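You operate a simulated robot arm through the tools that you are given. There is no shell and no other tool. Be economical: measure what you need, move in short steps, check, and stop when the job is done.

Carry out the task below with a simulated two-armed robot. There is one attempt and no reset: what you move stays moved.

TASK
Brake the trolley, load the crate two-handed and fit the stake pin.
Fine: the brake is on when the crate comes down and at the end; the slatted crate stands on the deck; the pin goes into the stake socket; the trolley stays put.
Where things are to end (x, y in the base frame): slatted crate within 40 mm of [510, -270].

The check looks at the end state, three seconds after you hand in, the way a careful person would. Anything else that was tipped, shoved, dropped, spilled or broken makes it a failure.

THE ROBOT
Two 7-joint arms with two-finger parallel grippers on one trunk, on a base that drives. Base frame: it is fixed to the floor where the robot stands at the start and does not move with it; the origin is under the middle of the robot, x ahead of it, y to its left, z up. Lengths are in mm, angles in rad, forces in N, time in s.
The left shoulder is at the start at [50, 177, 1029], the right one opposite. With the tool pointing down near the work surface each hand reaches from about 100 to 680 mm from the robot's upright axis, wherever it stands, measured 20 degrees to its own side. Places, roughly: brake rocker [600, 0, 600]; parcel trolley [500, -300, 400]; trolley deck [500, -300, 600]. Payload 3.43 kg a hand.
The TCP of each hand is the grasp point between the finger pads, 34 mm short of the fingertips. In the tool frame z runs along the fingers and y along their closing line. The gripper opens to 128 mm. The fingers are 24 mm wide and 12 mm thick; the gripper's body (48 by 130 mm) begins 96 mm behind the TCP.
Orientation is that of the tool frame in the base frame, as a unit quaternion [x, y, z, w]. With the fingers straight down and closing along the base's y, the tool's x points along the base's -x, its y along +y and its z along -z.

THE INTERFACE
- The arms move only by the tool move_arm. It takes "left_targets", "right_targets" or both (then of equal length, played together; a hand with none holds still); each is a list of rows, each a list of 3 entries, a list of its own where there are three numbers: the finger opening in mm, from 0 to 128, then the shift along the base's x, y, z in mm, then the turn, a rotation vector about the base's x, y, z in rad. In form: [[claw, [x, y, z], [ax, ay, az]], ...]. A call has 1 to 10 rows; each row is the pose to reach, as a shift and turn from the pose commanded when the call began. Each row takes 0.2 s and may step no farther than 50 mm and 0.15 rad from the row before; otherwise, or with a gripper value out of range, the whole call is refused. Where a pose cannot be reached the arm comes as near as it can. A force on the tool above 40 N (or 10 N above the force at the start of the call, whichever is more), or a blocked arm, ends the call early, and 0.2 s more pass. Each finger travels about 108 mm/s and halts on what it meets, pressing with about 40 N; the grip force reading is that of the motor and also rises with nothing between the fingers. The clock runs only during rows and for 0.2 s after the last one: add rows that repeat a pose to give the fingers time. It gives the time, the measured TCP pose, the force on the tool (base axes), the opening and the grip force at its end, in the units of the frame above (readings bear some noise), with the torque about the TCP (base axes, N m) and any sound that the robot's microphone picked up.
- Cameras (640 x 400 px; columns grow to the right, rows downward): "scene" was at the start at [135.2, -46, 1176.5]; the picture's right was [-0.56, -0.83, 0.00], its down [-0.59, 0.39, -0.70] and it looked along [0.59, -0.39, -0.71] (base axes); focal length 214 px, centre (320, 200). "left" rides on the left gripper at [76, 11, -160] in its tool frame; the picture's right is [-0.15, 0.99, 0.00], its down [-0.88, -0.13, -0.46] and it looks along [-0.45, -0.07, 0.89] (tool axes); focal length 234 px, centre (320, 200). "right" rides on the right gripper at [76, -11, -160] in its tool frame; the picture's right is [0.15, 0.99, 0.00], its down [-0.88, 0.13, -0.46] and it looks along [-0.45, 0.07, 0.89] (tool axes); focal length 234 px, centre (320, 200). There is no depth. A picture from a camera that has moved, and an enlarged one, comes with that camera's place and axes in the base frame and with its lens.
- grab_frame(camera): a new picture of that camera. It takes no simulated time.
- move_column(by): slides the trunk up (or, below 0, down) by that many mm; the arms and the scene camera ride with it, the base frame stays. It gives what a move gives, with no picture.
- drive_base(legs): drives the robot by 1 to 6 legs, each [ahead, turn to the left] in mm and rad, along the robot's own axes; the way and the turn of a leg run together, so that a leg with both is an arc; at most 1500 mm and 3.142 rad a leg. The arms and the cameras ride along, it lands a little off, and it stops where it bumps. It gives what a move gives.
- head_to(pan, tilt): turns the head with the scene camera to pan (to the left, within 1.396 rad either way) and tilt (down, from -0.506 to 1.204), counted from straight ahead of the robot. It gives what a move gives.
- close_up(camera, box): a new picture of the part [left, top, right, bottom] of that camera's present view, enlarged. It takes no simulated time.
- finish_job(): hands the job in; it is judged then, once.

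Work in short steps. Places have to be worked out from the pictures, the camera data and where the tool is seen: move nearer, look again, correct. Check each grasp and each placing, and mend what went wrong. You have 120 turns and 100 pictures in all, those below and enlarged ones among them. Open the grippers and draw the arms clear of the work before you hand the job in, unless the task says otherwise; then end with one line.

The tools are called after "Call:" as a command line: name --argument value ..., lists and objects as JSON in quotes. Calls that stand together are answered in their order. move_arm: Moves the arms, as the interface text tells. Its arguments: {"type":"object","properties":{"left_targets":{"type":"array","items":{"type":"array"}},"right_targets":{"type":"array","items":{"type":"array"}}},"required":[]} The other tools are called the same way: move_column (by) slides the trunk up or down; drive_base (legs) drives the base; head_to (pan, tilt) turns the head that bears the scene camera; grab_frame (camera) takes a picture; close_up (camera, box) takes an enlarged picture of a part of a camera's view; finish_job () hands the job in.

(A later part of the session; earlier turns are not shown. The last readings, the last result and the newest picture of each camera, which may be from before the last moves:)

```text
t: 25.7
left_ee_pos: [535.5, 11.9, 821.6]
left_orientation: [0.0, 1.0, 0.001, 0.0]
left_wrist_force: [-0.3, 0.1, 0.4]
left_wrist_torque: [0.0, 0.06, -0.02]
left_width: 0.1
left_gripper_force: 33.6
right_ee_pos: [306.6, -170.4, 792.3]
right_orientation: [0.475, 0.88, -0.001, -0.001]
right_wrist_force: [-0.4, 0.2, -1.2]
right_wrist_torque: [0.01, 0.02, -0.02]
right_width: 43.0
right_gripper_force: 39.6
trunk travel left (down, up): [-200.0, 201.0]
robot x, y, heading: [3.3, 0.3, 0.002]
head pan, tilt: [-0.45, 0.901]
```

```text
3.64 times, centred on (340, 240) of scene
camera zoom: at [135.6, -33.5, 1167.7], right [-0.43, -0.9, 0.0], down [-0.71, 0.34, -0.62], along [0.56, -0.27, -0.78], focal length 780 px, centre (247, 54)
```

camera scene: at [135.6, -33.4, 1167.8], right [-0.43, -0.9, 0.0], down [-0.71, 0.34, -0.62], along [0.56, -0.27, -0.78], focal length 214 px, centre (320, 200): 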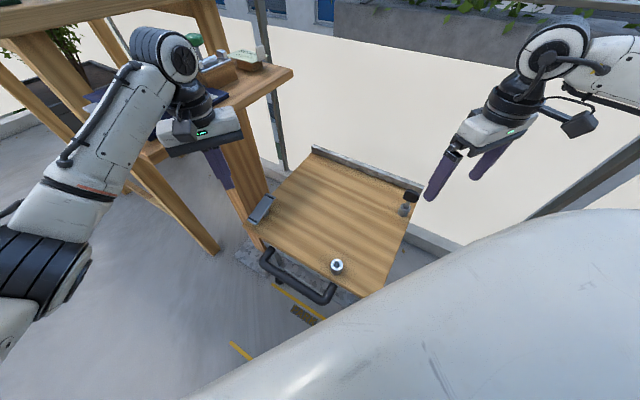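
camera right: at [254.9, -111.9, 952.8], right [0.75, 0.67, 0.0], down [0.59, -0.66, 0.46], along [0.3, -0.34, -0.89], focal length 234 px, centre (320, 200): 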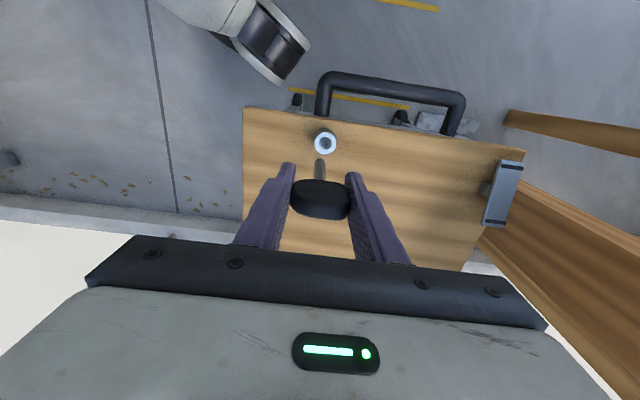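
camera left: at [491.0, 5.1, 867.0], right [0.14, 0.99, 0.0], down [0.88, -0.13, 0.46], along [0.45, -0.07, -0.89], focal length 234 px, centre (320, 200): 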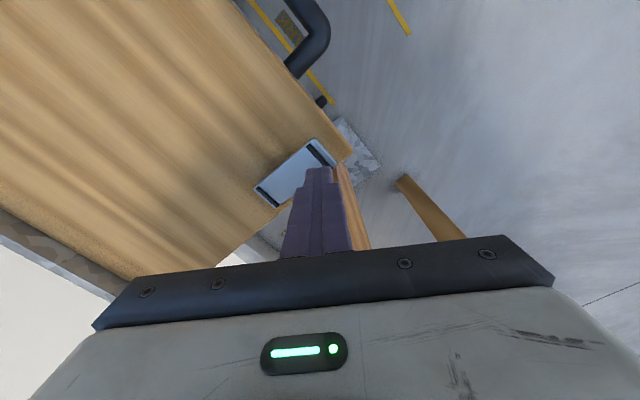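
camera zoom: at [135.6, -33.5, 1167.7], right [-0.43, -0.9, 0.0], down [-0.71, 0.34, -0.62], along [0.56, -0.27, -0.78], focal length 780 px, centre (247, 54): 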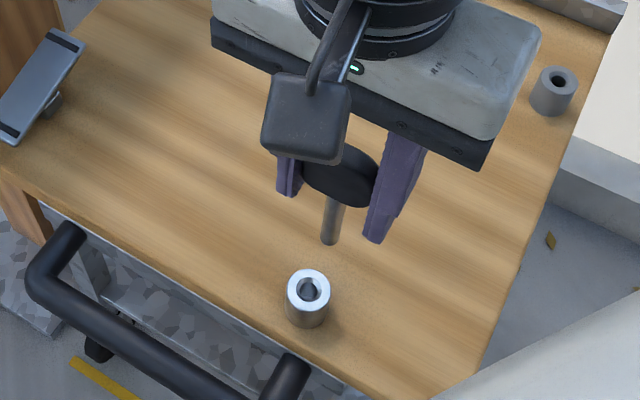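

Socket top triangulates to ~[312,-166,628]. I lower to about 15 mm above it and look enlarged.

Call:
move_arm --right_targets '[[0, [6, 3, -40], [0, 0, 0]], [0, [6, 3, -80], [0, 0, 0]], [0, [6, 3, -80], [0, 0, 0]]]'

Call:
close_up --camera "right" --box '[270, 110, 370, 230]'

Call:
close_up --camera "scene" --box '[300, 220, 370, 290]'

```text
t: 26.5
left_ee_pos: [536.4, 11.3, 822.3]
left_orientation: [0.0, 1.0, 0.001, 0.001]
left_wrist_force: [-0.3, 0.3, 0.7]
left_wrist_torque: [0.0, 0.03, 0.02]
left_width: 0.0
left_gripper_force: 33.1
right_ee_pos: [312.5, -164.2, 715.5]
right_orientation: [0.475, 0.88, 0.0, 0.0]
right_wrist_force: [-0.5, -1.0, -0.8]
right_wrist_torque: [0.0, -0.01, -0.04]
right_width: 43.2
right_gripper_force: 39.7
trunk travel left (down, up): [-200.0, 201.0]
robot x, y, heading: [0.9, 1.6, 0.001]
head pan, tilt: [-0.45, 0.901]
```

```text
3.33 times, centred on (320, 170) of right
camera zoom: at [261.4, -106.0, 875.0], right [0.75, 0.67, 0.0], down [0.59, -0.66, 0.46], along [0.3, -0.34, -0.89], focal length 781 px, centre (320, 300)
```

zoom: 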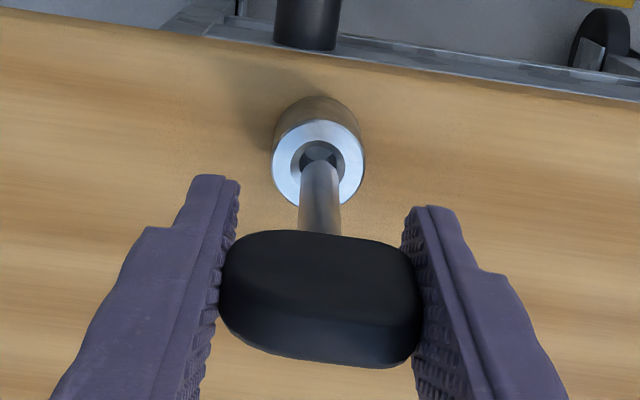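

```text
5.71 times, centred on (335, 255) of scene
camera zoom: at [135.6, -33.4, 1167.7], right [-0.43, -0.9, 0.0], down [-0.71, 0.34, -0.62], along [0.56, -0.27, -0.78], focal length 1226 px, centre (234, -114)
```

zoom: 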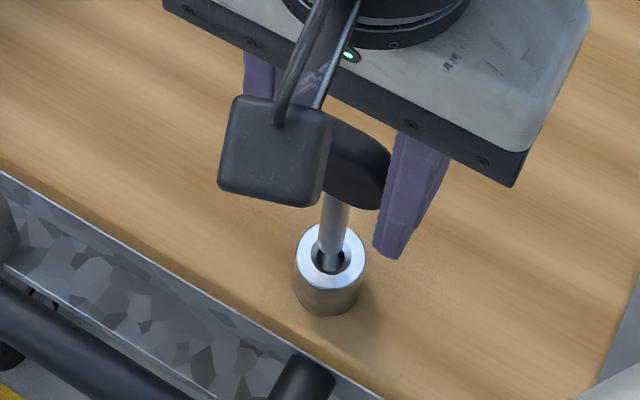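

Both views agree the pin tip is within ~1 mm of the hole axis. I lower slowly into the socket.

Call:
move_arm --right_targets '[[0, [0, 0, -8], [0, 0, 0]], [0, [0, 0, -14], [0, 0, 0]], [0, [0, 0, -19], [0, 0, 0]], [0, [0, 0, -24], [0, 0, 0]], [0, [0, 0, -29], [0, 0, 0]], [0, [0, 0, -34], [0, 0, 0]]]'

Call:
close_up --camera "right" --box '[270, 110, 370, 230]'

```text
t: 27.9
left_ee_pos: [535.4, 11.1, 822.5]
left_orientation: [0.0, 1.0, 0.001, 0.0]
left_wrist_force: [-0.3, 0.1, 0.0]
left_wrist_torque: [-0.02, 0.02, -0.01]
left_width: 0.0
left_gripper_force: 33.1
right_ee_pos: [312.8, -166.7, 681.0]
right_orientation: [0.475, 0.88, 0.001, 0.001]
right_wrist_force: [4.1, -0.7, 2.0]
right_wrist_torque: [-0.05, -0.25, 0.02]
right_width: 43.1
right_gripper_force: 39.9
trunk travel left (down, up): [-200.0, 201.0]
robot x, y, heading: [-0.7, 1.6, 0.001]
head pan, tilt: [-0.45, 0.901]
```

```text
3.33 times, centred on (320, 170) of right
camera zoom: at [261.6, -108.4, 839.0], right [0.75, 0.67, 0.0], down [0.59, -0.66, 0.46], along [0.3, -0.34, -0.89], focal length 781 px, centre (320, 300)
```

zoom: 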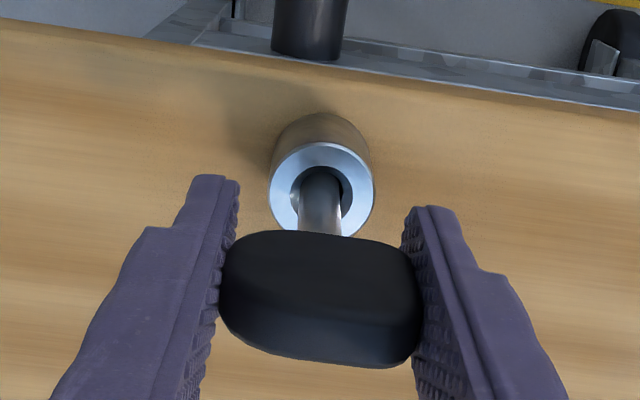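

The tip is in the chamfer/hole with a light +x side force (4 N); I shift +1.5 mm in x and go on down.

Call:
move_arm --right_targets '[[0, [1.5, 0, 0], [0, 0, 0]], [0, [1.5, 0, -6], [0, 0, 0]], [0, [1.5, 0, -12], [0, 0, 0]], [0, [1.5, 0, -17], [0, 0, 0]], [0, [1.5, 0, -22], [0, 0, 0]]]'

Call:
close_up --camera "right" --box '[270, 110, 370, 230]'

```text
t: 29.1
left_ee_pos: [535.3, 12.4, 823.2]
left_orientation: [0.0, 1.0, 0.001, 0.002]
left_wrist_force: [-0.3, -0.7, -0.5]
left_wrist_torque: [0.0, -0.04, -0.01]
left_width: 0.0
left_gripper_force: 32.8
right_ee_pos: [313.9, -163.4, 659.3]
right_orientation: [0.474, 0.881, 0.002, 0.002]
right_wrist_force: [-0.8, -3.7, 29.8]
right_wrist_torque: [-0.05, 0.01, -0.03]
right_width: 43.5
right_gripper_force: 39.5
trunk travel left (down, up): [-200.0, 201.0]
robot x, y, heading: [0.7, -1.7, 0.001]
head pan, tilt: [-0.45, 0.901]
```

```text
3.33 times, centred on (320, 170) of right
camera zoom: at [261.3, -106.8, 819.1], right [0.75, 0.67, 0.0], down [0.59, -0.66, 0.46], along [0.31, -0.34, -0.89], focal length 781 px, centre (320, 300)
```

zoom: 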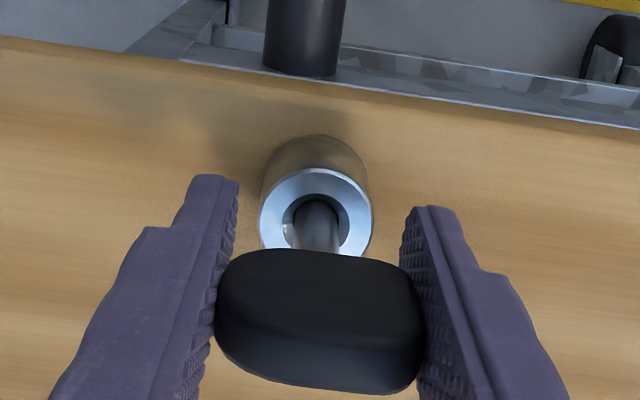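

30 N upward at z=659 and the head slid slightly up in the grip: the pin is bottomed. I open and lift away.

Call:
move_arm --right_targets '[[43, [0, 0, 2], [0, 0, 0]], [70, [0, 0, 4], [0, 0, 0]], [100, [0, 0, 4], [0, 0, 0]], [110, [0, 0, 4], [0, 0, 0]], [110, [0, 0, 40], [0, 0, 0]], [110, [0, 0, 80], [0, 0, 0]], [110, [0, 0, 120], [0, 0, 0]], [110, [0, 0, 160], [0, 0, 0]]]'

Call:
close_up --camera "right" --box '[270, 90, 370, 190]'

Call:
close_up --camera "scene" --box '[230, 180, 430, 300]'

```text
t: 30.9
left_ee_pos: [535.6, 12.9, 821.8]
left_orientation: [0.0, 1.0, 0.001, 0.001]
left_wrist_force: [0.0, -0.3, 0.0]
left_wrist_torque: [0.02, -0.02, 0.02]
left_width: 0.0
left_gripper_force: 32.9
right_ee_pos: [314.8, -167.1, 817.9]
right_orientation: [0.474, 0.881, -0.001, 0.0]
right_wrist_force: [0.3, 0.5, 0.7]
right_wrist_torque: [0.01, 0.02, 0.01]
right_width: 109.8
right_gripper_force: 0.1
trunk travel left (down, up): [-200.0, 201.0]
robot x, y, heading: [-0.5, 1.3, 0.001]
head pan, tilt: [-0.45, 0.901]
```

```text
4.00 times, centred on (320, 140) of right
camera zoom: at [263.1, -108.6, 978.5], right [0.75, 0.67, 0.0], down [0.59, -0.66, 0.46], along [0.3, -0.34, -0.89], focal length 937 px, centre (320, 440)
```

zoom: 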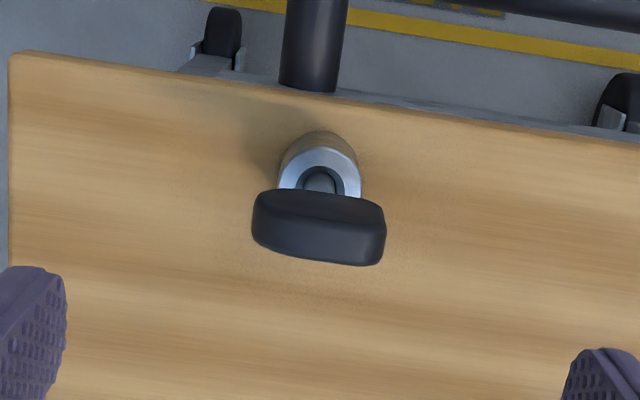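

```text
3.20 times, centred on (330, 240) of scene
camera zoom: at [135.5, -33.3, 1167.7], right [-0.43, -0.9, 0.0], down [-0.71, 0.34, -0.62], along [0.56, -0.27, -0.78], focal length 686 px, centre (288, 72)
```

zoom: 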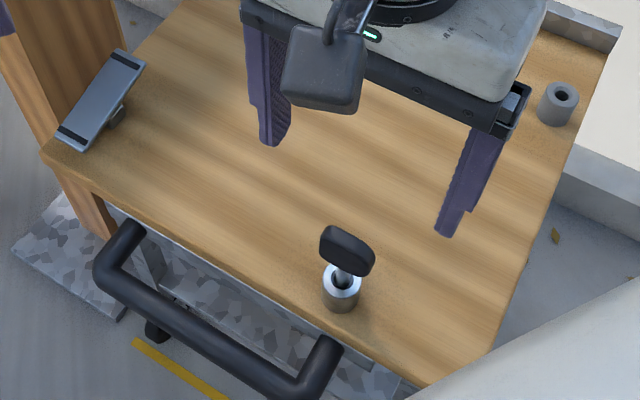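

The pin stands seated in the socket. Next is the crate: I draw both hands up and in for driving (right yaw back to 0).

Call:
move_arm --left_targets '[[0, [-25, 10, 30], [0, 0, 0]], [20, [-50, 25, 60], [0, 0, 0]], [40, [-75, 45, 90], [0, 0, 0]], [60, [-100, 65, 120], [0, 0, 0]], [80, [-125, 85, 150], [0, 0, 0]], [100, [-150, 105, 170], [0, 0, 0]], [100, [-170, 125, 185], [0, 0, 0]], [100, [-190, 145, 195], [0, 0, 0]], [100, [-205, 160, 200], [0, 0, 0]]]' --right_targets '[[110, [0, -10, 25], [0, 0, 0.12]], [110, [0, -20, 50], [0, 0, 0.24]], [110, [0, -30, 75], [0, 0, 0.36]], [110, [0, -35, 100], [0, 0, 0.48]], [110, [0, -40, 125], [0, 0, 0.6]], [110, [0, -40, 150], [0, 0, 0.72]], [110, [5, -40, 170], [0, 0, 0.84]], [110, [10, -40, 190], [0, 0, 0.92]], [110, [15, -40, 200], [0, 0, 0.99]]]'

```text
t: 32.9
left_ee_pos: [331.2, 172.0, 1023.1]
left_orientation: [-0.001, 1.0, 0.001, 0.0]
left_wrist_force: [-0.3, -0.3, 0.1]
left_wrist_torque: [0.01, -0.02, 0.0]
left_width: 99.7
left_gripper_force: 0.0
right_ee_pos: [328.7, -206.1, 1018.5]
right_orientation: [-0.002, 1.0, 0.0, -0.001]
right_wrist_force: [0.3, 0.0, -0.5]
right_wrist_torque: [-0.01, -0.01, 0.0]
right_width: 109.9
right_gripper_force: 0.0
trunk travel left (down, up): [-200.0, 201.0]
robot x, y, heading: [0.3, 3.2, -0.002]
head pan, tilt: [-0.45, 0.901]
```

Back up a little from the trolley, turn left to ~1.92 rad and drive 1000 mm toward the bench's long side, then look.

Call:
drive_base --legs '[[-100, 0], [0, 1.95], [900, 0]]'

Call:
head_to --pan -0.5 --tilt 0.55

Call:
grab_frame --camera "scene"

```text
t: 43.0
left_ee_pos: [-695.7, 1079.7, 1022.7]
left_orientation: [0.824, -0.566, -0.001, 0.0]
left_wrist_force: [0.1, 0.6, 0.5]
left_wrist_torque: [0.02, 0.05, 0.01]
left_width: 99.9
left_gripper_force: 0.1
right_ee_pos: [-342.2, 1213.6, 1017.2]
right_orientation: [0.825, -0.566, 0.0, 0.0]
right_wrist_force: [-0.3, 0.5, 0.5]
right_wrist_torque: [-0.04, -0.01, 0.0]
right_width: 109.8
right_gripper_force: 0.0
trunk travel left (down, up): [-200.0, 201.0]
robot x, y, heading: [-414.8, 833.4, 1.937]
head pan, tilt: [-0.45, 0.901]
```

```text
t: 43.8
left_ee_pos: [-694.9, 1078.6, 1022.9]
left_orientation: [0.824, -0.566, -0.001, 0.0]
left_wrist_force: [-0.4, 0.0, -0.1]
left_wrist_torque: [-0.02, 0.01, 0.0]
left_width: 100.0
left_gripper_force: 0.1
right_ee_pos: [-341.5, 1212.0, 1016.8]
right_orientation: [0.825, -0.566, -0.001, 0.0]
right_wrist_force: [-0.4, -0.5, -0.9]
right_wrist_torque: [0.03, -0.01, 0.0]
right_width: 110.2
right_gripper_force: 0.1
trunk travel left (down, up): [-200.0, 201.0]
robot x, y, heading: [-415.8, 831.9, 1.939]
head pan, tilt: [-0.499, 0.55]
```

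```text
55 pictures are left
camera scene: at [-431.0, 985.3, 1197.0], right [0.99, -0.13, 0.0], down [-0.07, -0.52, -0.85], along [0.11, 0.84, -0.52], focal length 214 px, centre (320, 200)
```

scene: 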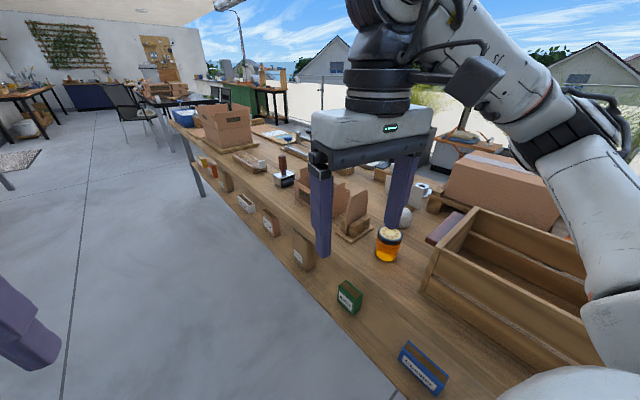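

The bench edge runs at ~123° and is ~530 mm from me; the crate is to my right. I turn to heading 0.58 to face the bench squarely and look.

Call:
drive_base --legs '[[0, -1.36]]'

Call:
head_to --pan -0.1 --tilt 0.75

Call:
grab_frame --camera "scene"

```text
t: 47.5
left_ee_pos: [-233.9, 1158.8, 1022.9]
left_orientation: [-0.289, 0.957, 0.002, 0.001]
left_wrist_force: [-0.1, 0.8, 0.1]
left_wrist_torque: [0.02, 0.03, 0.01]
left_width: 100.0
left_gripper_force: 0.1
right_ee_pos: [-27.4, 842.1, 1017.7]
right_orientation: [-0.29, 0.957, 0.0, 0.0]
right_wrist_force: [-0.4, -0.6, -0.1]
right_wrist_torque: [-0.01, 0.02, 0.03]
right_width: 110.0
right_gripper_force: 0.1
trunk travel left (down, up): [-200.0, 201.0]
robot x, y, heading: [-412.6, 832.3, 0.59]
head pan, tilt: [-0.499, 0.55]
```

```text
t: 48.4
left_ee_pos: [-233.3, 1158.4, 1021.9]
left_orientation: [-0.289, 0.957, 0.002, 0.001]
left_wrist_force: [1.0, -0.5, 0.0]
left_wrist_torque: [0.02, 0.02, 0.02]
left_width: 100.1
left_gripper_force: 0.3
right_ee_pos: [-25.8, 842.9, 1018.0]
right_orientation: [-0.289, 0.957, 0.0, 0.0]
right_wrist_force: [-1.0, 0.2, -0.1]
right_wrist_torque: [-0.01, -0.02, 0.0]
right_width: 109.9
right_gripper_force: 0.1
trunk travel left (down, up): [-200.0, 201.0]
robot x, y, heading: [-415.7, 834.2, 0.592]
head pan, tilt: [-0.099, 0.75]
```

```text
54 pictures are left
camera scene: at [-286.0, 908.5, 1179.7], right [0.47, -0.88, 0.0], down [-0.6, -0.32, -0.73], along [0.65, 0.34, -0.68], focal length 214 px, centre (320, 200)
```

scene: 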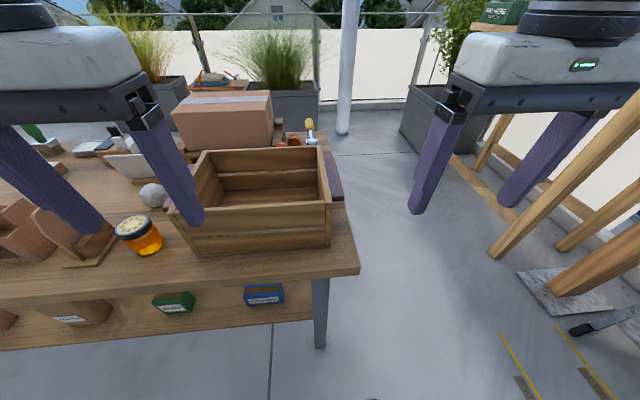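

I see the crate clearly with an end cleat on the right side. Enlarge it.

Call:
close_up --camera "scene" --box '[150, 130, 360, 270]'

Call:
close_up --camera "left" --box '[160, 0, 640, 300]'

Call:
close_up --camera "right" --box '[160, 0, 640, 300]'

```text
2.86 times, centred on (255, 200) of scene
camera zoom: at [-286.0, 908.5, 1179.7], right [0.47, -0.88, 0.0], down [-0.6, -0.32, -0.73], along [0.65, 0.34, -0.68], focal length 613 px, centre (506, 200)
```

zoom: 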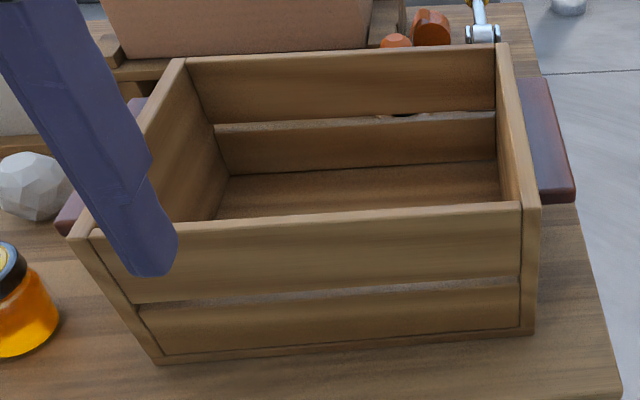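

```text
1.33 times, centred on (400, 150) of left
camera zoom: at [-303.1, 1125.7, 1182.3], right [-0.43, 0.9, 0.0], down [0.81, 0.38, 0.46], along [0.41, 0.2, -0.89], focal length 312 px, centre (213, 267)
```

zoom: 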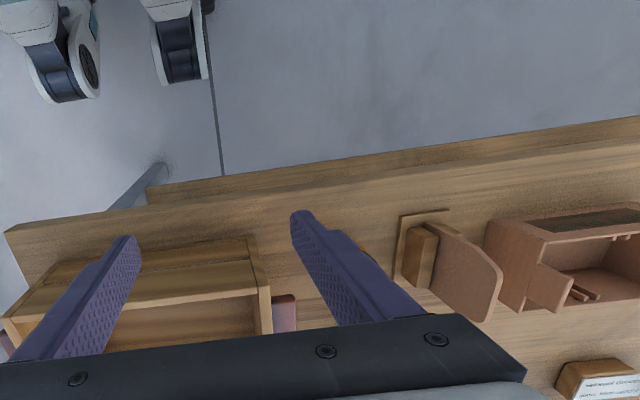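

```text
1.33 times, centred on (400, 150) of right
camera zoom: at [-84.2, 791.5, 1177.0], right [-0.67, 0.74, 0.0], down [0.66, 0.6, 0.46], along [0.34, 0.31, -0.89], focal length 312 px, centre (213, 267)
```

zoom: 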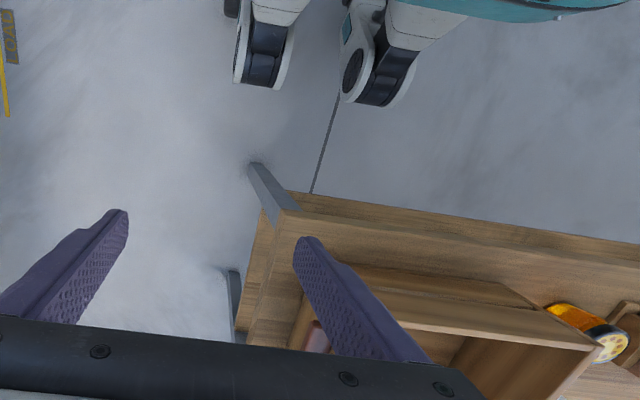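

Consistency of views suggests the bench is higher (~z 820) and the crate smaller (~250×185×120). I raise the trunk 150 mm for a vertical baseline and better posture, and look again.

Call:
move_column --by 150

Call:
close_up --camera "scene" --box '[150, 170, 374, 310]'

Call:
grab_frame --camera "left"

```text
t: 50.1
left_ee_pos: [-235.4, 1158.2, 1172.6]
left_orientation: [-0.29, 0.957, 0.001, 0.001]
left_wrist_force: [-0.3, -0.3, -0.2]
left_wrist_torque: [0.0, 0.0, 0.01]
left_width: 100.0
left_gripper_force: 0.1
right_ee_pos: [-27.0, 842.4, 1167.0]
right_orientation: [-0.289, 0.957, 0.0, 0.0]
right_wrist_force: [0.1, -0.4, 0.9]
right_wrist_torque: [0.0, 0.0, -0.01]
right_width: 110.0
right_gripper_force: 0.0
trunk travel left (down, up): [-350.0, 51.0]
robot x, y, heading: [-415.9, 833.1, 0.586]
head pan, tilt: [-0.099, 0.75]
```

```text
2.86 times, centred on (262, 240) of scene
camera zoom: at [-286.0, 908.7, 1329.6], right [0.47, -0.88, 0.0], down [-0.6, -0.32, -0.73], along [0.65, 0.34, -0.68], focal length 613 px, centre (486, 86)
```

zoom: 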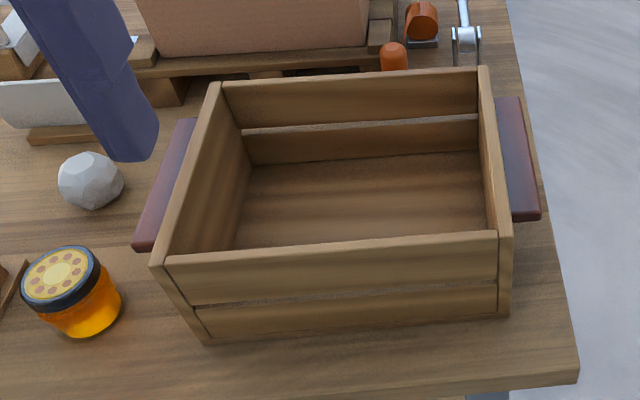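

```text
49 pictures are left
camera left: at [-303.0, 1125.7, 1332.2], right [-0.43, 0.9, 0.0], down [0.81, 0.38, 0.46], along [0.41, 0.2, -0.89], focal length 234 px, centre (320, 200)
```

left: 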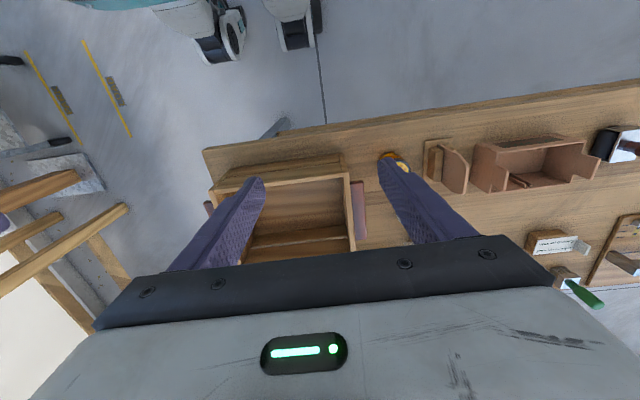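

Vertical-baseline triangulation: rim z≈928, crate ~265×197, centre 509 ahead / 78 left of me, cleats 30 mm out each end. I move both hands above the end walls (opening 90, one finger each side).

Call:
move_arm --left_targets '[[90, [20.3, 23.2, -25], [0, 0, 0]], [90, [40.7, 46.4, -50], [0, 0, 0]], [90, [61, 69.6, -76], [0, 0, 0]], [90, [81.4, 92.9, -101], [0, 0, 0]], [90, [101.7, 116.1, -127], [0, 0, 0]], [90, [122.1, 139.3, -152], [0, 0, 0]], [90, [122.1, 139.3, -152], [0, 0, 0]]]' --right_targets '[[90, [11.7, 36.5, -24], [0, 0, 0]], [90, [23.4, 73, -49], [0, 0, 0]], [90, [35.1, 109.4, -73], [0, 0, 0]], [90, [46.8, 145.9, -98], [0, 0, 0]], [90, [58.6, 182.4, -122], [0, 0, 0]], [90, [70.3, 218.9, -147], [0, 0, 0]], [90, [70.3, 218.9, -147], [0, 0, 0]]]'

Call:
grab_frame --camera "left"

Call:
grab_frame --camera "right"

Call:
close_up --camera "scene" --box '[130, 110, 402, 280]'

```text
t: 51.7
left_ee_pos: [-114.1, 1300.4, 1019.5]
left_orientation: [-0.289, 0.957, 0.001, 0.0]
left_wrist_force: [0.5, 0.1, 0.1]
left_wrist_torque: [0.0, 0.05, 0.0]
left_width: 90.0
left_gripper_force: 0.0
right_ee_pos: [40.6, 1062.4, 1021.3]
right_orientation: [-0.29, 0.957, 0.0, 0.0]
right_wrist_force: [-0.2, 0.8, -0.7]
right_wrist_torque: [0.01, -0.02, -0.02]
right_width: 90.0
right_gripper_force: 0.0
trunk travel left (down, up): [-350.0, 51.0]
robot x, y, heading: [-413.4, 829.9, 0.585]
head pan, tilt: [-0.099, 0.75]
```

```text
48 pictures are left
camera left: at [-183.2, 1267.8, 1178.5], right [-0.43, 0.9, 0.0], down [0.81, 0.38, 0.46], along [0.41, 0.2, -0.89], focal length 234 px, centre (320, 200)
```

left: 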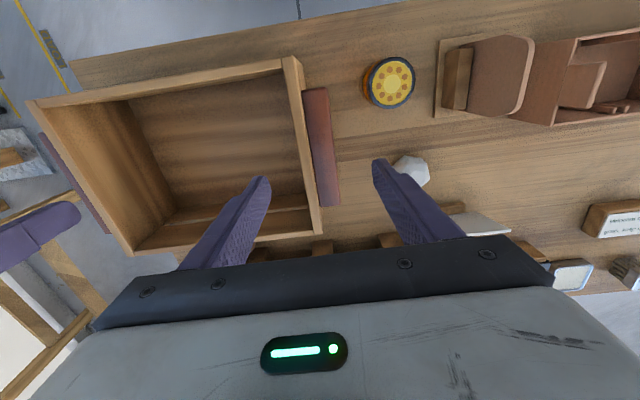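

```text
47 pictures are left
camera right: at [-17.0, 1011.8, 1180.6], right [-0.67, 0.74, 0.0], down [0.66, 0.6, 0.46], along [0.34, 0.31, -0.89], focal length 234 px, centre (320, 200)
```

right: 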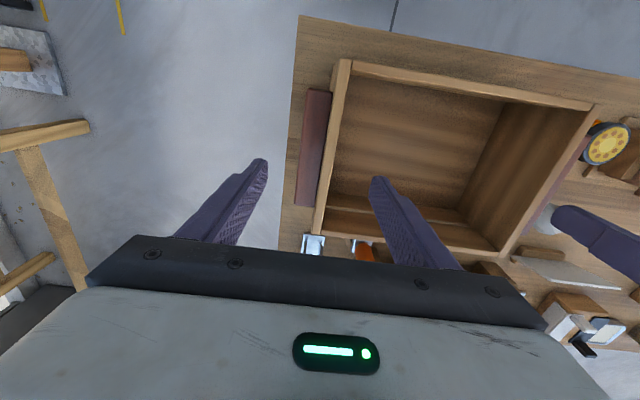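

```text
2.35 times, centred on (266, 195) of scene
camera zoom: at [-286.3, 908.1, 1329.8], right [0.47, -0.88, 0.0], down [-0.6, -0.32, -0.73], along [0.65, 0.34, -0.68], focal length 505 px, centre (447, 212)
```

zoom: 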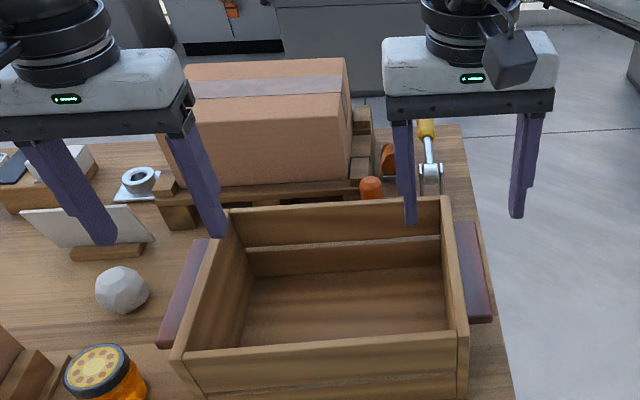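

Both hands are centred on wall+cleat within ~2 mm; crate centre is 5 mm farther ahead. I descend to TCP z≈893.

Call:
move_arm --left_targets '[[90, [4.2, 2.8, -40], [0, 0, 0]], [90, [4.2, 2.8, -75], [0, 0, 0]], [90, [4.2, 2.8, -105], [0, 0, 0]], [90, [4.2, 2.8, -127], [0, 0, 0]], [90, [4.2, 2.8, -127], [0, 0, 0]]]' --right_targets '[[90, [4.2, 2.8, -40], [0, 0, 0]], [90, [4.2, 2.8, -75], [0, 0, 0]], [90, [4.2, 2.8, -105], [0, 0, 0]], [90, [4.2, 2.8, -127], [0, 0, 0]], [90, [4.2, 2.8, -127], [0, 0, 0]]]'

Call:
grab_frame --camera "left"

Call:
grab_frame --camera "right"

Call:
close_up --camera "scene" --box '[130, 110, 402, 280]'

```text
t: 52.9
left_ee_pos: [-107.1, 1301.6, 891.6]
left_orientation: [-0.29, 0.957, 0.001, 0.001]
left_wrist_force: [0.3, -0.7, -0.8]
left_wrist_torque: [-0.03, 0.02, 0.01]
left_width: 89.8
left_gripper_force: 0.1
right_ee_pos: [46.7, 1064.5, 890.0]
right_orientation: [-0.289, 0.957, 0.0, 0.0]
right_wrist_force: [0.2, 0.2, -0.2]
right_wrist_torque: [0.03, -0.01, 0.0]
right_width: 89.9
right_gripper_force: 0.0
trunk travel left (down, up): [-350.0, 51.0]
robot x, y, heading: [-416.0, 831.3, 0.583]
head pan, tilt: [-0.099, 0.75]
```

```text
45 pictures are left
camera left: at [-177.0, 1268.8, 1051.1], right [-0.43, 0.9, 0.0], down [0.8, 0.38, 0.46], along [0.41, 0.2, -0.89], focal length 234 px, centre (320, 200)
```

left: 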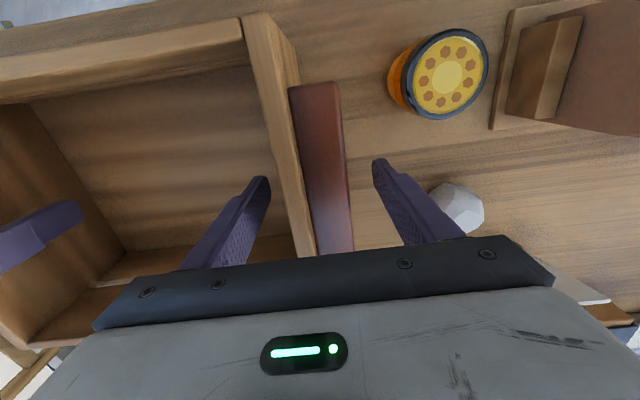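

```text
44 pictures are left
camera right: at [-10.3, 1013.5, 1050.3], right [-0.67, 0.74, 0.0], down [0.66, 0.6, 0.46], along [0.34, 0.31, -0.89], focal length 234 px, centre (320, 200)
```

right: 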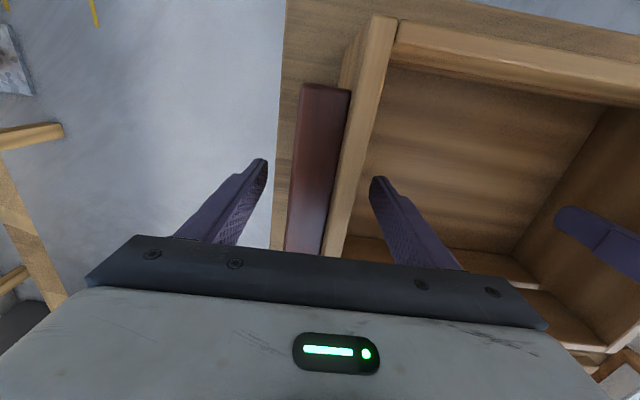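

```text
2.35 times, centred on (266, 195) of scene
camera zoom: at [-286.1, 908.5, 1329.7], right [0.47, -0.88, 0.0], down [-0.6, -0.32, -0.73], along [0.65, 0.34, -0.68], focal length 505 px, centre (447, 212)
```

zoom: 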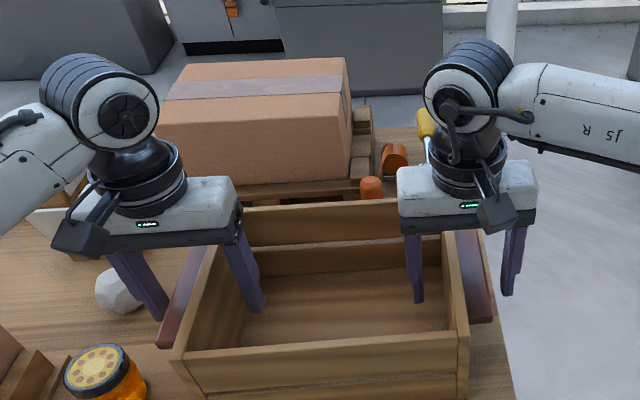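

Walls and cleats lie between the fingers of both hands. Close both.

Call:
move_arm --left_targets '[[60, [0, 0, 0], [0, 0, 0]], [40, [0, 0, 0], [0, 0, 0]], [20, [0, 0, 0], [0, 0, 0]], [20, [0, 0, 0], [0, 0, 0]]]' --right_targets '[[60, [0, 0, 0], [0, 0, 0]], [40, [0, 0, 0], [0, 0, 0]], [20, [0, 0, 0], [0, 0, 0]], [20, [0, 0, 0], [0, 0, 0]]]'

```text
t: 53.9
left_ee_pos: [-108.4, 1302.4, 892.7]
left_orientation: [-0.291, 0.957, 0.002, -0.001]
left_wrist_force: [-8.2, 13.3, -0.4]
left_wrist_torque: [-1.48, -1.32, -0.61]
left_width: 39.1
left_gripper_force: 40.4
right_ee_pos: [47.9, 1062.0, 890.4]
right_orientation: [-0.288, 0.958, -0.002, -0.001]
right_wrist_force: [9.1, -17.7, 2.8]
right_wrist_torque: [1.15, 1.32, 0.16]
right_width: 38.9
right_gripper_force: 40.6
trunk travel left (down, up): [-350.0, 51.0]
robot x, y, heading: [-412.3, 835.1, 0.582]
head pan, tilt: [-0.099, 0.75]
```

Both gripped at 39 mm; the hands squeeze the crate ~16 N inward along the axis. I relax 5 mm outward each and lift 40 mm together.

Call:
move_arm --left_targets '[[20, [-2.8, 4.2, 0], [0, 0, 0]], [20, [-2.8, 4.2, 10], [0, 0, 0]], [20, [-2.8, 4.2, 20], [0, 0, 0]], [20, [-2.8, 4.2, 30], [0, 0, 0]], [20, [-2.8, 4.2, 40], [0, 0, 0]], [20, [-2.8, 4.2, 40], [0, 0, 0]]]' --right_targets '[[20, [2.8, -4.2, 0], [0, 0, 0]], [20, [2.8, -4.2, 10], [0, 0, 0]], [20, [2.8, -4.2, 20], [0, 0, 0]], [20, [2.8, -4.2, 30], [0, 0, 0]], [20, [2.8, -4.2, 40], [0, 0, 0]], [20, [2.8, -4.2, 40], [0, 0, 0]]]'

Call:
grab_frame --camera "scene"

```text
t: 55.3
left_ee_pos: [-109.1, 1303.5, 932.4]
left_orientation: [-0.287, 0.958, -0.002, 0.001]
left_wrist_force: [16.9, -27.6, -8.3]
left_wrist_torque: [1.57, 0.68, 0.3]
left_width: 38.7
left_gripper_force: 40.2
right_ee_pos: [47.5, 1063.0, 931.9]
right_orientation: [-0.293, 0.956, 0.005, -0.002]
right_wrist_force: [-18.1, 27.5, -7.4]
right_wrist_torque: [-1.38, -0.61, -0.3]
right_width: 38.9
right_gripper_force: 39.7
trunk travel left (down, up): [-350.0, 51.0]
robot x, y, heading: [-414.8, 833.8, 0.585]
head pan, tilt: [-0.099, 0.75]
```

```text
42 pictures are left
camera scene: at [-285.0, 909.6, 1329.4], right [0.47, -0.88, 0.0], down [-0.6, -0.32, -0.73], along [0.65, 0.34, -0.68], focal length 214 px, centre (320, 200)
```

scene: 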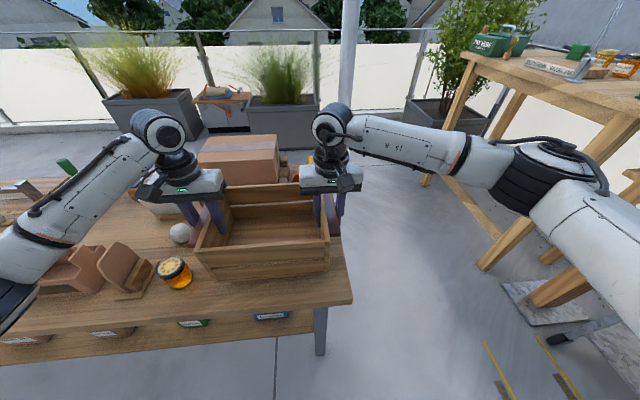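

Weight is ~1.6 kg; I over-relaxed (32 N outward), so go 3.5 mm back inward and lift another 80 mm.

Call:
move_arm --left_targets '[[20, [1.9, -2.9, 0], [0, 0, 0]], [20, [1.9, -2.9, 20], [0, 0, 0]], [20, [1.9, -2.9, 40], [0, 0, 0]], [20, [1.9, -2.9, 60], [0, 0, 0]], [20, [1.9, -2.9, 80], [0, 0, 0]], [20, [1.9, -2.9, 80], [0, 0, 0]]]' --right_targets '[[20, [-1.9, 2.9, 0], [0, 0, 0]], [20, [-1.9, 2.9, 20], [0, 0, 0]], [20, [-1.9, 2.9, 40], [0, 0, 0]], [20, [-1.9, 2.9, 60], [0, 0, 0]], [20, [-1.9, 2.9, 80], [0, 0, 0]], [20, [-1.9, 2.9, 80], [0, 0, 0]]]'

Call:
grab_frame --camera "scene"

```text
t: 56.7
left_ee_pos: [-108.0, 1304.1, 1012.6]
left_orientation: [-0.288, 0.957, 0.001, 0.0]
left_wrist_force: [0.5, -9.1, -6.8]
left_wrist_torque: [-0.62, -0.65, -0.62]
left_width: 39.2
left_gripper_force: 40.0
right_ee_pos: [48.4, 1063.5, 1012.2]
right_orientation: [-0.288, 0.958, 0.0, 0.0]
right_wrist_force: [-1.1, 10.2, -9.7]
right_wrist_torque: [0.31, 0.43, -0.72]
right_width: 38.9
right_gripper_force: 39.9
trunk travel left (down, up): [-350.0, 51.0]
robot x, y, heading: [-415.9, 833.3, 0.585]
head pan, tilt: [-0.099, 0.75]
```

```text
41 pictures are left
camera scene: at [-284.9, 909.7, 1329.4], right [0.47, -0.88, 0.0], down [-0.6, -0.32, -0.73], along [0.65, 0.34, -0.68], focal length 214 px, centre (320, 200)
```

scene: 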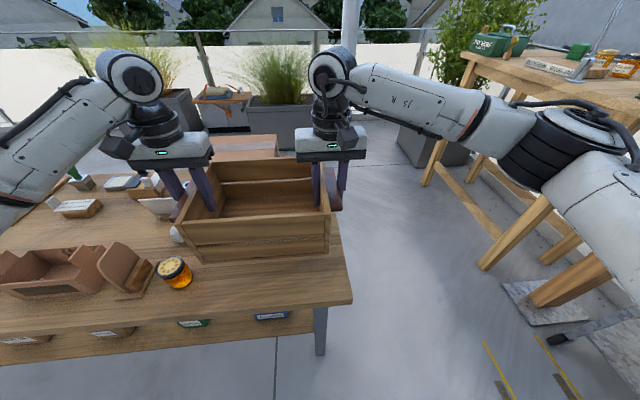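

Carried crate is level (bottom ~z 920). Shelf overhang makes the handle-side approach risky for the left elbow, so I'll approach the deck from its free near-right side (heading ~0.576). First back off the bench 400 mm and turn right to look along the way.

Call:
drive_base --legs '[[-400, 0], [0, -1.2]]'

Call:
head_to --pan -0.5 --tilt 0.45

Call:
grab_frame --camera "scene"

```text
t: 62.2
left_ee_pos: [-188.6, 499.0, 1012.7]
left_orientation: [0.3, 0.954, 0.001, 0.001]
left_wrist_force: [-2.8, 5.7, -9.3]
left_wrist_torque: [-0.69, 0.56, -0.78]
left_width: 38.8
left_gripper_force: 40.3
right_ee_pos: [-354.9, 265.3, 1012.3]
right_orientation: [0.299, 0.954, 0.0, -0.001]
right_wrist_force: [1.9, -6.2, -7.1]
right_wrist_torque: [0.77, -0.69, -0.78]
right_width: 38.9
right_gripper_force: 39.7
trunk travel left (down, up): [-350.0, 51.0]
robot x, y, heading: [-740.1, 610.8, -0.61]
head pan, tilt: [-0.099, 0.75]
```

```text
t: 63.1
left_ee_pos: [-188.7, 499.5, 1012.3]
left_orientation: [0.3, 0.954, 0.0, 0.0]
left_wrist_force: [0.1, 1.9, -7.7]
left_wrist_torque: [-1.09, 0.19, -0.31]
left_width: 39.0
left_gripper_force: 40.3
right_ee_pos: [-355.1, 265.7, 1010.5]
right_orientation: [0.301, 0.954, 0.001, -0.001]
right_wrist_force: [1.0, -0.8, -7.3]
right_wrist_torque: [1.07, -0.27, -0.12]
right_width: 39.0
right_gripper_force: 40.4
trunk travel left (down, up): [-350.0, 51.0]
robot x, y, heading: [-739.0, 614.7, -0.611]
head pan, tilt: [-0.499, 0.45]
```

```text
40 pictures are left
camera scene: at [-643.3, 488.2, 1355.8], right [-0.89, -0.45, 0.0], down [-0.2, 0.39, -0.9], along [0.4, -0.8, -0.44], focal length 214 px, centre (320, 200)
```

scene: 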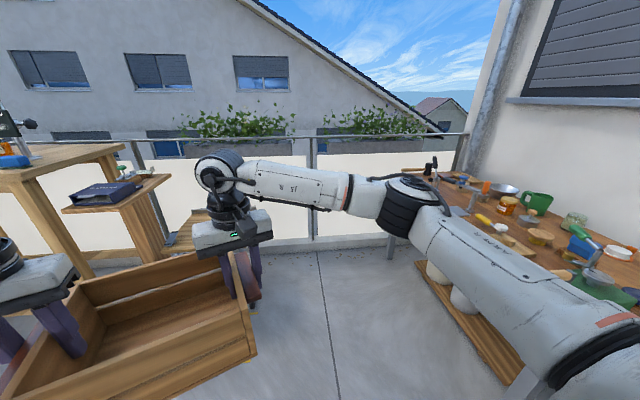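

The way along to the deck's near-right side looks clear: railing at ~415+ beyond, handrail z≈970, bench to the right well off. I raise 45 mm more and drive along heading -1.25 for 1064 mm.

Call:
move_column --by 45

Call:
drive_base --legs '[[0, -0.641], [1064, 0]]'

Call:
head_to --pan 0.3 --tilt 0.6

Call:
grab_frame --camera "scene"

```text
t: 64.0
left_ee_pos: [-188.6, 499.4, 1057.0]
left_orientation: [0.299, 0.954, 0.002, 0.0]
left_wrist_force: [-1.9, 1.8, -8.3]
left_wrist_torque: [-1.13, 0.23, -0.48]
left_width: 39.1
left_gripper_force: 39.8
right_ee_pos: [-354.4, 264.8, 1056.6]
right_orientation: [0.3, 0.954, 0.0, -0.001]
right_wrist_force: [1.4, -2.4, -7.8]
right_wrist_torque: [1.08, -0.28, -0.24]
right_width: 38.7
right_gripper_force: 40.0
trunk travel left (down, up): [-395.0, 6.0]
robot x, y, heading: [-740.8, 613.5, -0.611]
head pan, tilt: [-0.499, 0.45]
```

```text
t: 71.3
left_ee_pos: [-38.0, -851.7, 1057.0]
left_orientation: [0.592, 0.806, 0.001, 0.0]
left_wrist_force: [-0.3, 4.7, -7.7]
left_wrist_torque: [-0.28, 0.97, -0.66]
left_width: 39.0
left_gripper_force: 39.9
right_ee_pos: [-312.6, -933.7, 1057.7]
right_orientation: [0.592, 0.806, 0.0, -0.001]
right_wrist_force: [0.5, -4.8, -8.1]
right_wrist_torque: [0.22, -0.92, -0.61]
right_width: 38.6
right_gripper_force: 40.0
trunk travel left (down, up): [-395.0, 6.0]
robot x, y, heading: [-407.7, -422.8, -1.264]
head pan, tilt: [-0.499, 0.45]
```

```text
t: 72.4
left_ee_pos: [-38.5, -851.0, 1057.5]
left_orientation: [0.592, 0.806, 0.002, 0.0]
left_wrist_force: [0.0, 1.7, -8.5]
left_wrist_torque: [-0.68, 0.84, -0.31]
left_width: 38.8
left_gripper_force: 40.1
right_ee_pos: [-313.0, -933.6, 1057.1]
right_orientation: [0.594, 0.805, 0.001, -0.001]
right_wrist_force: [-0.6, -1.2, -7.8]
right_wrist_torque: [0.61, -0.95, -0.07]
right_width: 38.9
right_gripper_force: 39.6
trunk travel left (down, up): [-395.0, 6.0]
robot x, y, heading: [-406.1, -422.2, -1.268]
head pan, tilt: [0.3, 0.6]
```

```text
39 pictures are left
camera scene: at [-336.3, -565.6, 1387.3], right [-0.82, -0.57, 0.0], down [-0.32, 0.47, -0.82], along [0.47, -0.68, -0.57], focal length 214 px, centre (320, 200)
```

scene: 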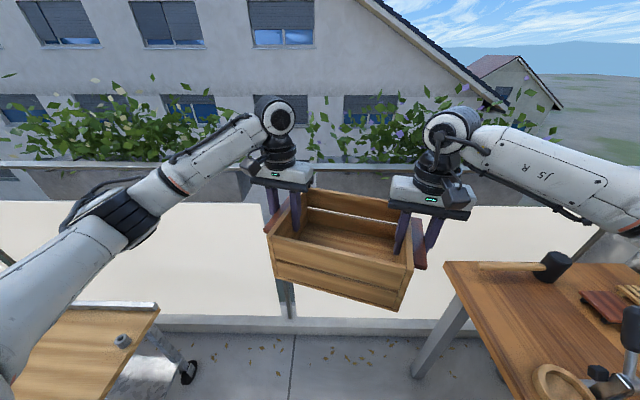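

Right on course (bench and railing clear). Now the left arc to heading ~0.576 in front of the deck's near-right side.

Call:
drive_base --legs '[[507, 1.844]]'

Call:
head_to --pan 0.0 --tilt 0.85

Call:
grab_frame --camera "scene"

```text
t: 77.1
left_ee_pos: [346.9, -133.3, 1057.0]
left_orientation: [-0.26, 0.966, 0.001, -0.001]
left_wrist_force: [-3.9, -0.9, -7.2]
left_wrist_torque: [-1.03, -0.48, -0.6]
left_width: 39.0
left_gripper_force: 40.3
right_ee_pos: [488.1, -382.5, 1056.1]
right_orientation: [-0.259, 0.966, 0.0, -0.001]
right_wrist_force: [3.2, 1.4, -7.6]
right_wrist_torque: [0.78, 0.3, -0.52]
right_width: 38.7
right_gripper_force: 40.0
trunk travel left (down, up): [-395.0, 6.0]
robot x, y, heading: [11.3, -588.4, 0.527]
head pan, tilt: [0.3, 0.6]
cut short: leg 1
```

```text
t: 77.9
left_ee_pos: [346.5, -134.3, 1057.7]
left_orientation: [-0.26, 0.966, 0.0, -0.001]
left_wrist_force: [-0.7, 0.9, -8.6]
left_wrist_torque: [-0.7, -0.81, -0.23]
left_width: 39.0
left_gripper_force: 40.8
right_ee_pos: [488.1, -383.3, 1057.6]
right_orientation: [-0.259, 0.966, 0.0, -0.001]
right_wrist_force: [0.9, -0.1, -6.6]
right_wrist_torque: [0.77, 0.75, -0.01]
right_width: 38.8
right_gripper_force: 39.8
trunk travel left (down, up): [-395.0, 6.0]
robot x, y, heading: [12.6, -588.3, 0.53]
head pan, tilt: [0.0, 0.85]
```

```text
38 pictures are left
camera scene: at [137.9, -511.7, 1366.5], right [0.5, -0.86, 0.0], down [-0.65, -0.38, -0.66], along [0.57, 0.33, -0.75], focal length 214 px, centre (320, 200)
```

scene: 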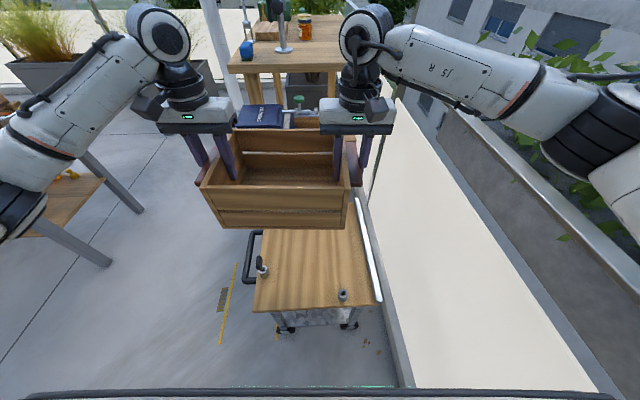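

The leg was cut short near its end. I look steeply down to see whether the base touches something.

Call:
head_to --pan 0.0 --tilt 1.2

Call:
grab_frame --camera "scene"

Call:
head_to --pan -0.9 --tilt 1.0

Call:
grab_frame --camera "scene"

```text
t: 78.7
left_ee_pos: [345.5, -133.9, 1058.2]
left_orientation: [-0.259, 0.966, 0.001, -0.001]
left_wrist_force: [-2.8, 0.0, -7.5]
left_wrist_torque: [-0.82, -0.79, -0.3]
left_width: 38.7
left_gripper_force: 40.1
right_ee_pos: [488.1, -383.9, 1056.4]
right_orientation: [-0.259, 0.966, 0.0, -0.001]
right_wrist_force: [1.4, 0.9, -7.6]
right_wrist_torque: [0.82, 0.75, -0.09]
right_width: 38.8
right_gripper_force: 39.5
trunk travel left (down, up): [-395.0, 6.0]
robot x, y, heading: [13.3, -588.1, 0.525]
head pan, tilt: [0.0, 1.201]
```

```text
37 pictures are left
camera scene: at [118.7, -522.9, 1342.8], right [0.5, -0.87, 0.0], down [-0.81, -0.47, -0.36], along [0.31, 0.18, -0.93], focal length 214 px, centre (320, 200)
```

scene: 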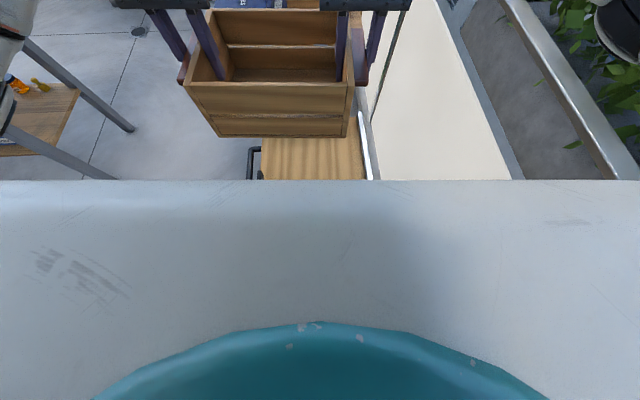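

```text
t: 79.9
left_ee_pos: [346.9, -133.2, 1057.2]
left_orientation: [-0.259, 0.966, 0.0, 0.0]
left_wrist_force: [-1.9, 0.2, -7.3]
left_wrist_torque: [-0.91, -0.67, -0.37]
left_width: 38.9
left_gripper_force: 39.6
right_ee_pos: [488.3, -383.7, 1057.1]
right_orientation: [-0.259, 0.966, 0.0, -0.001]
right_wrist_force: [2.7, 0.1, -9.6]
right_wrist_torque: [0.76, 0.6, -0.24]
right_width: 38.8
right_gripper_force: 39.9
trunk travel left (down, up): [-395.0, 6.0]
robot x, y, heading: [11.7, -589.1, 0.526]
head pan, tilt: [-0.901, 1.0]
```

```text
36 pictures are left
camera scene: at [135.1, -576.4, 1355.3], right [-0.37, -0.93, 0.0], down [-0.78, 0.31, -0.54], along [0.5, -0.2, -0.84], focal length 214 px, centre (320, 200)
```

scene: 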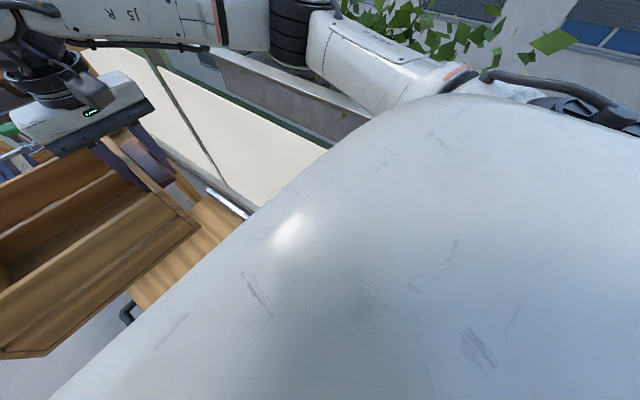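

Nothing visibly touched; the trolley corners are where they were. The crate centre is at ~[417,-258] and I move it by [+92,-11] with a 0.05 rad trim, hands together, at height.

Call:
move_arm --left_targets '[[20, [22, -4, 0], [0, 0, 0.012]], [20, [44, -8, 0], [0, 0, 0.025]], [20, [65, -12, 0], [0, 0, 0.037]], [20, [86.4, -15.3, 0], [0, 0, 0.05]], [20, [86.4, -15.3, 0], [0, 0, 0.05]]]' --right_targets '[[20, [25, -2, 0], [0, 0, 0.012]], [20, [50, -4, 0], [0, 0, 0.025]], [20, [74, -6, 0], [0, 0, 0.037]], [20, [98.6, -7.7, 0], [0, 0, 0.05]], [20, [98.6, -7.7, 0], [0, 0, 0.05]]]'

Call:
head_to --pan 0.0 --tilt 0.8

Call:
grab_frame --camera "scene"

```text
t: 81.1
left_ee_pos: [431.9, -150.9, 1056.9]
left_orientation: [-0.286, 0.958, 0.002, -0.001]
left_wrist_force: [-5.5, 15.8, -10.5]
left_wrist_torque: [-0.95, -1.01, 0.43]
left_width: 38.7
left_gripper_force: 40.1
right_ee_pos: [587.9, -390.0, 1056.4]
right_orientation: [-0.283, 0.959, -0.002, -0.001]
right_wrist_force: [5.5, -16.9, -5.4]
right_wrist_torque: [1.7, 1.43, 0.84]
right_width: 38.9
right_gripper_force: 40.0
trunk travel left (down, up): [-395.0, 6.0]
robot x, y, heading: [10.4, -588.6, 0.527]
head pan, tilt: [-0.901, 1.0]
```

```text
t: 82.3
left_ee_pos: [432.4, -149.4, 1056.6]
left_orientation: [-0.284, 0.959, 0.002, 0.0]
left_wrist_force: [-9.0, 19.6, -9.5]
left_wrist_torque: [-0.8, -1.12, 0.41]
left_width: 38.9
left_gripper_force: 40.6
right_ee_pos: [587.9, -390.4, 1055.5]
right_orientation: [-0.283, 0.959, -0.001, -0.001]
right_wrist_force: [8.7, -20.0, -6.2]
right_wrist_torque: [1.31, 1.41, 0.77]
right_width: 39.2
right_gripper_force: 39.9
trunk travel left (down, up): [-395.0, 6.0]
robot x, y, heading: [13.2, -586.3, 0.525]
head pan, tilt: [0.0, 0.799]
```

```text
35 pictures are left
camera scene: at [140.4, -510.6, 1370.4], right [0.5, -0.87, 0.0], down [-0.62, -0.36, -0.7], along [0.6, 0.35, -0.72], focal length 214 px, centre (320, 200)
```

scene: 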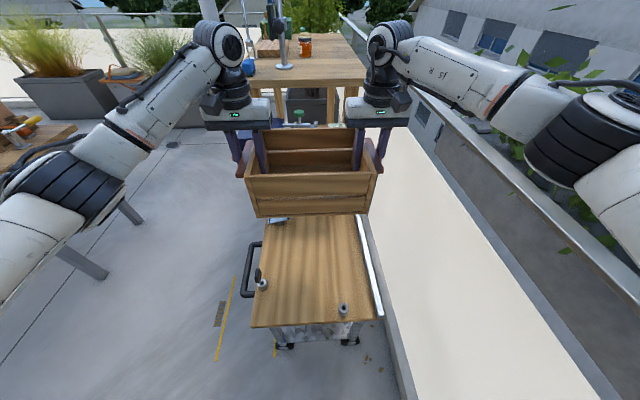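

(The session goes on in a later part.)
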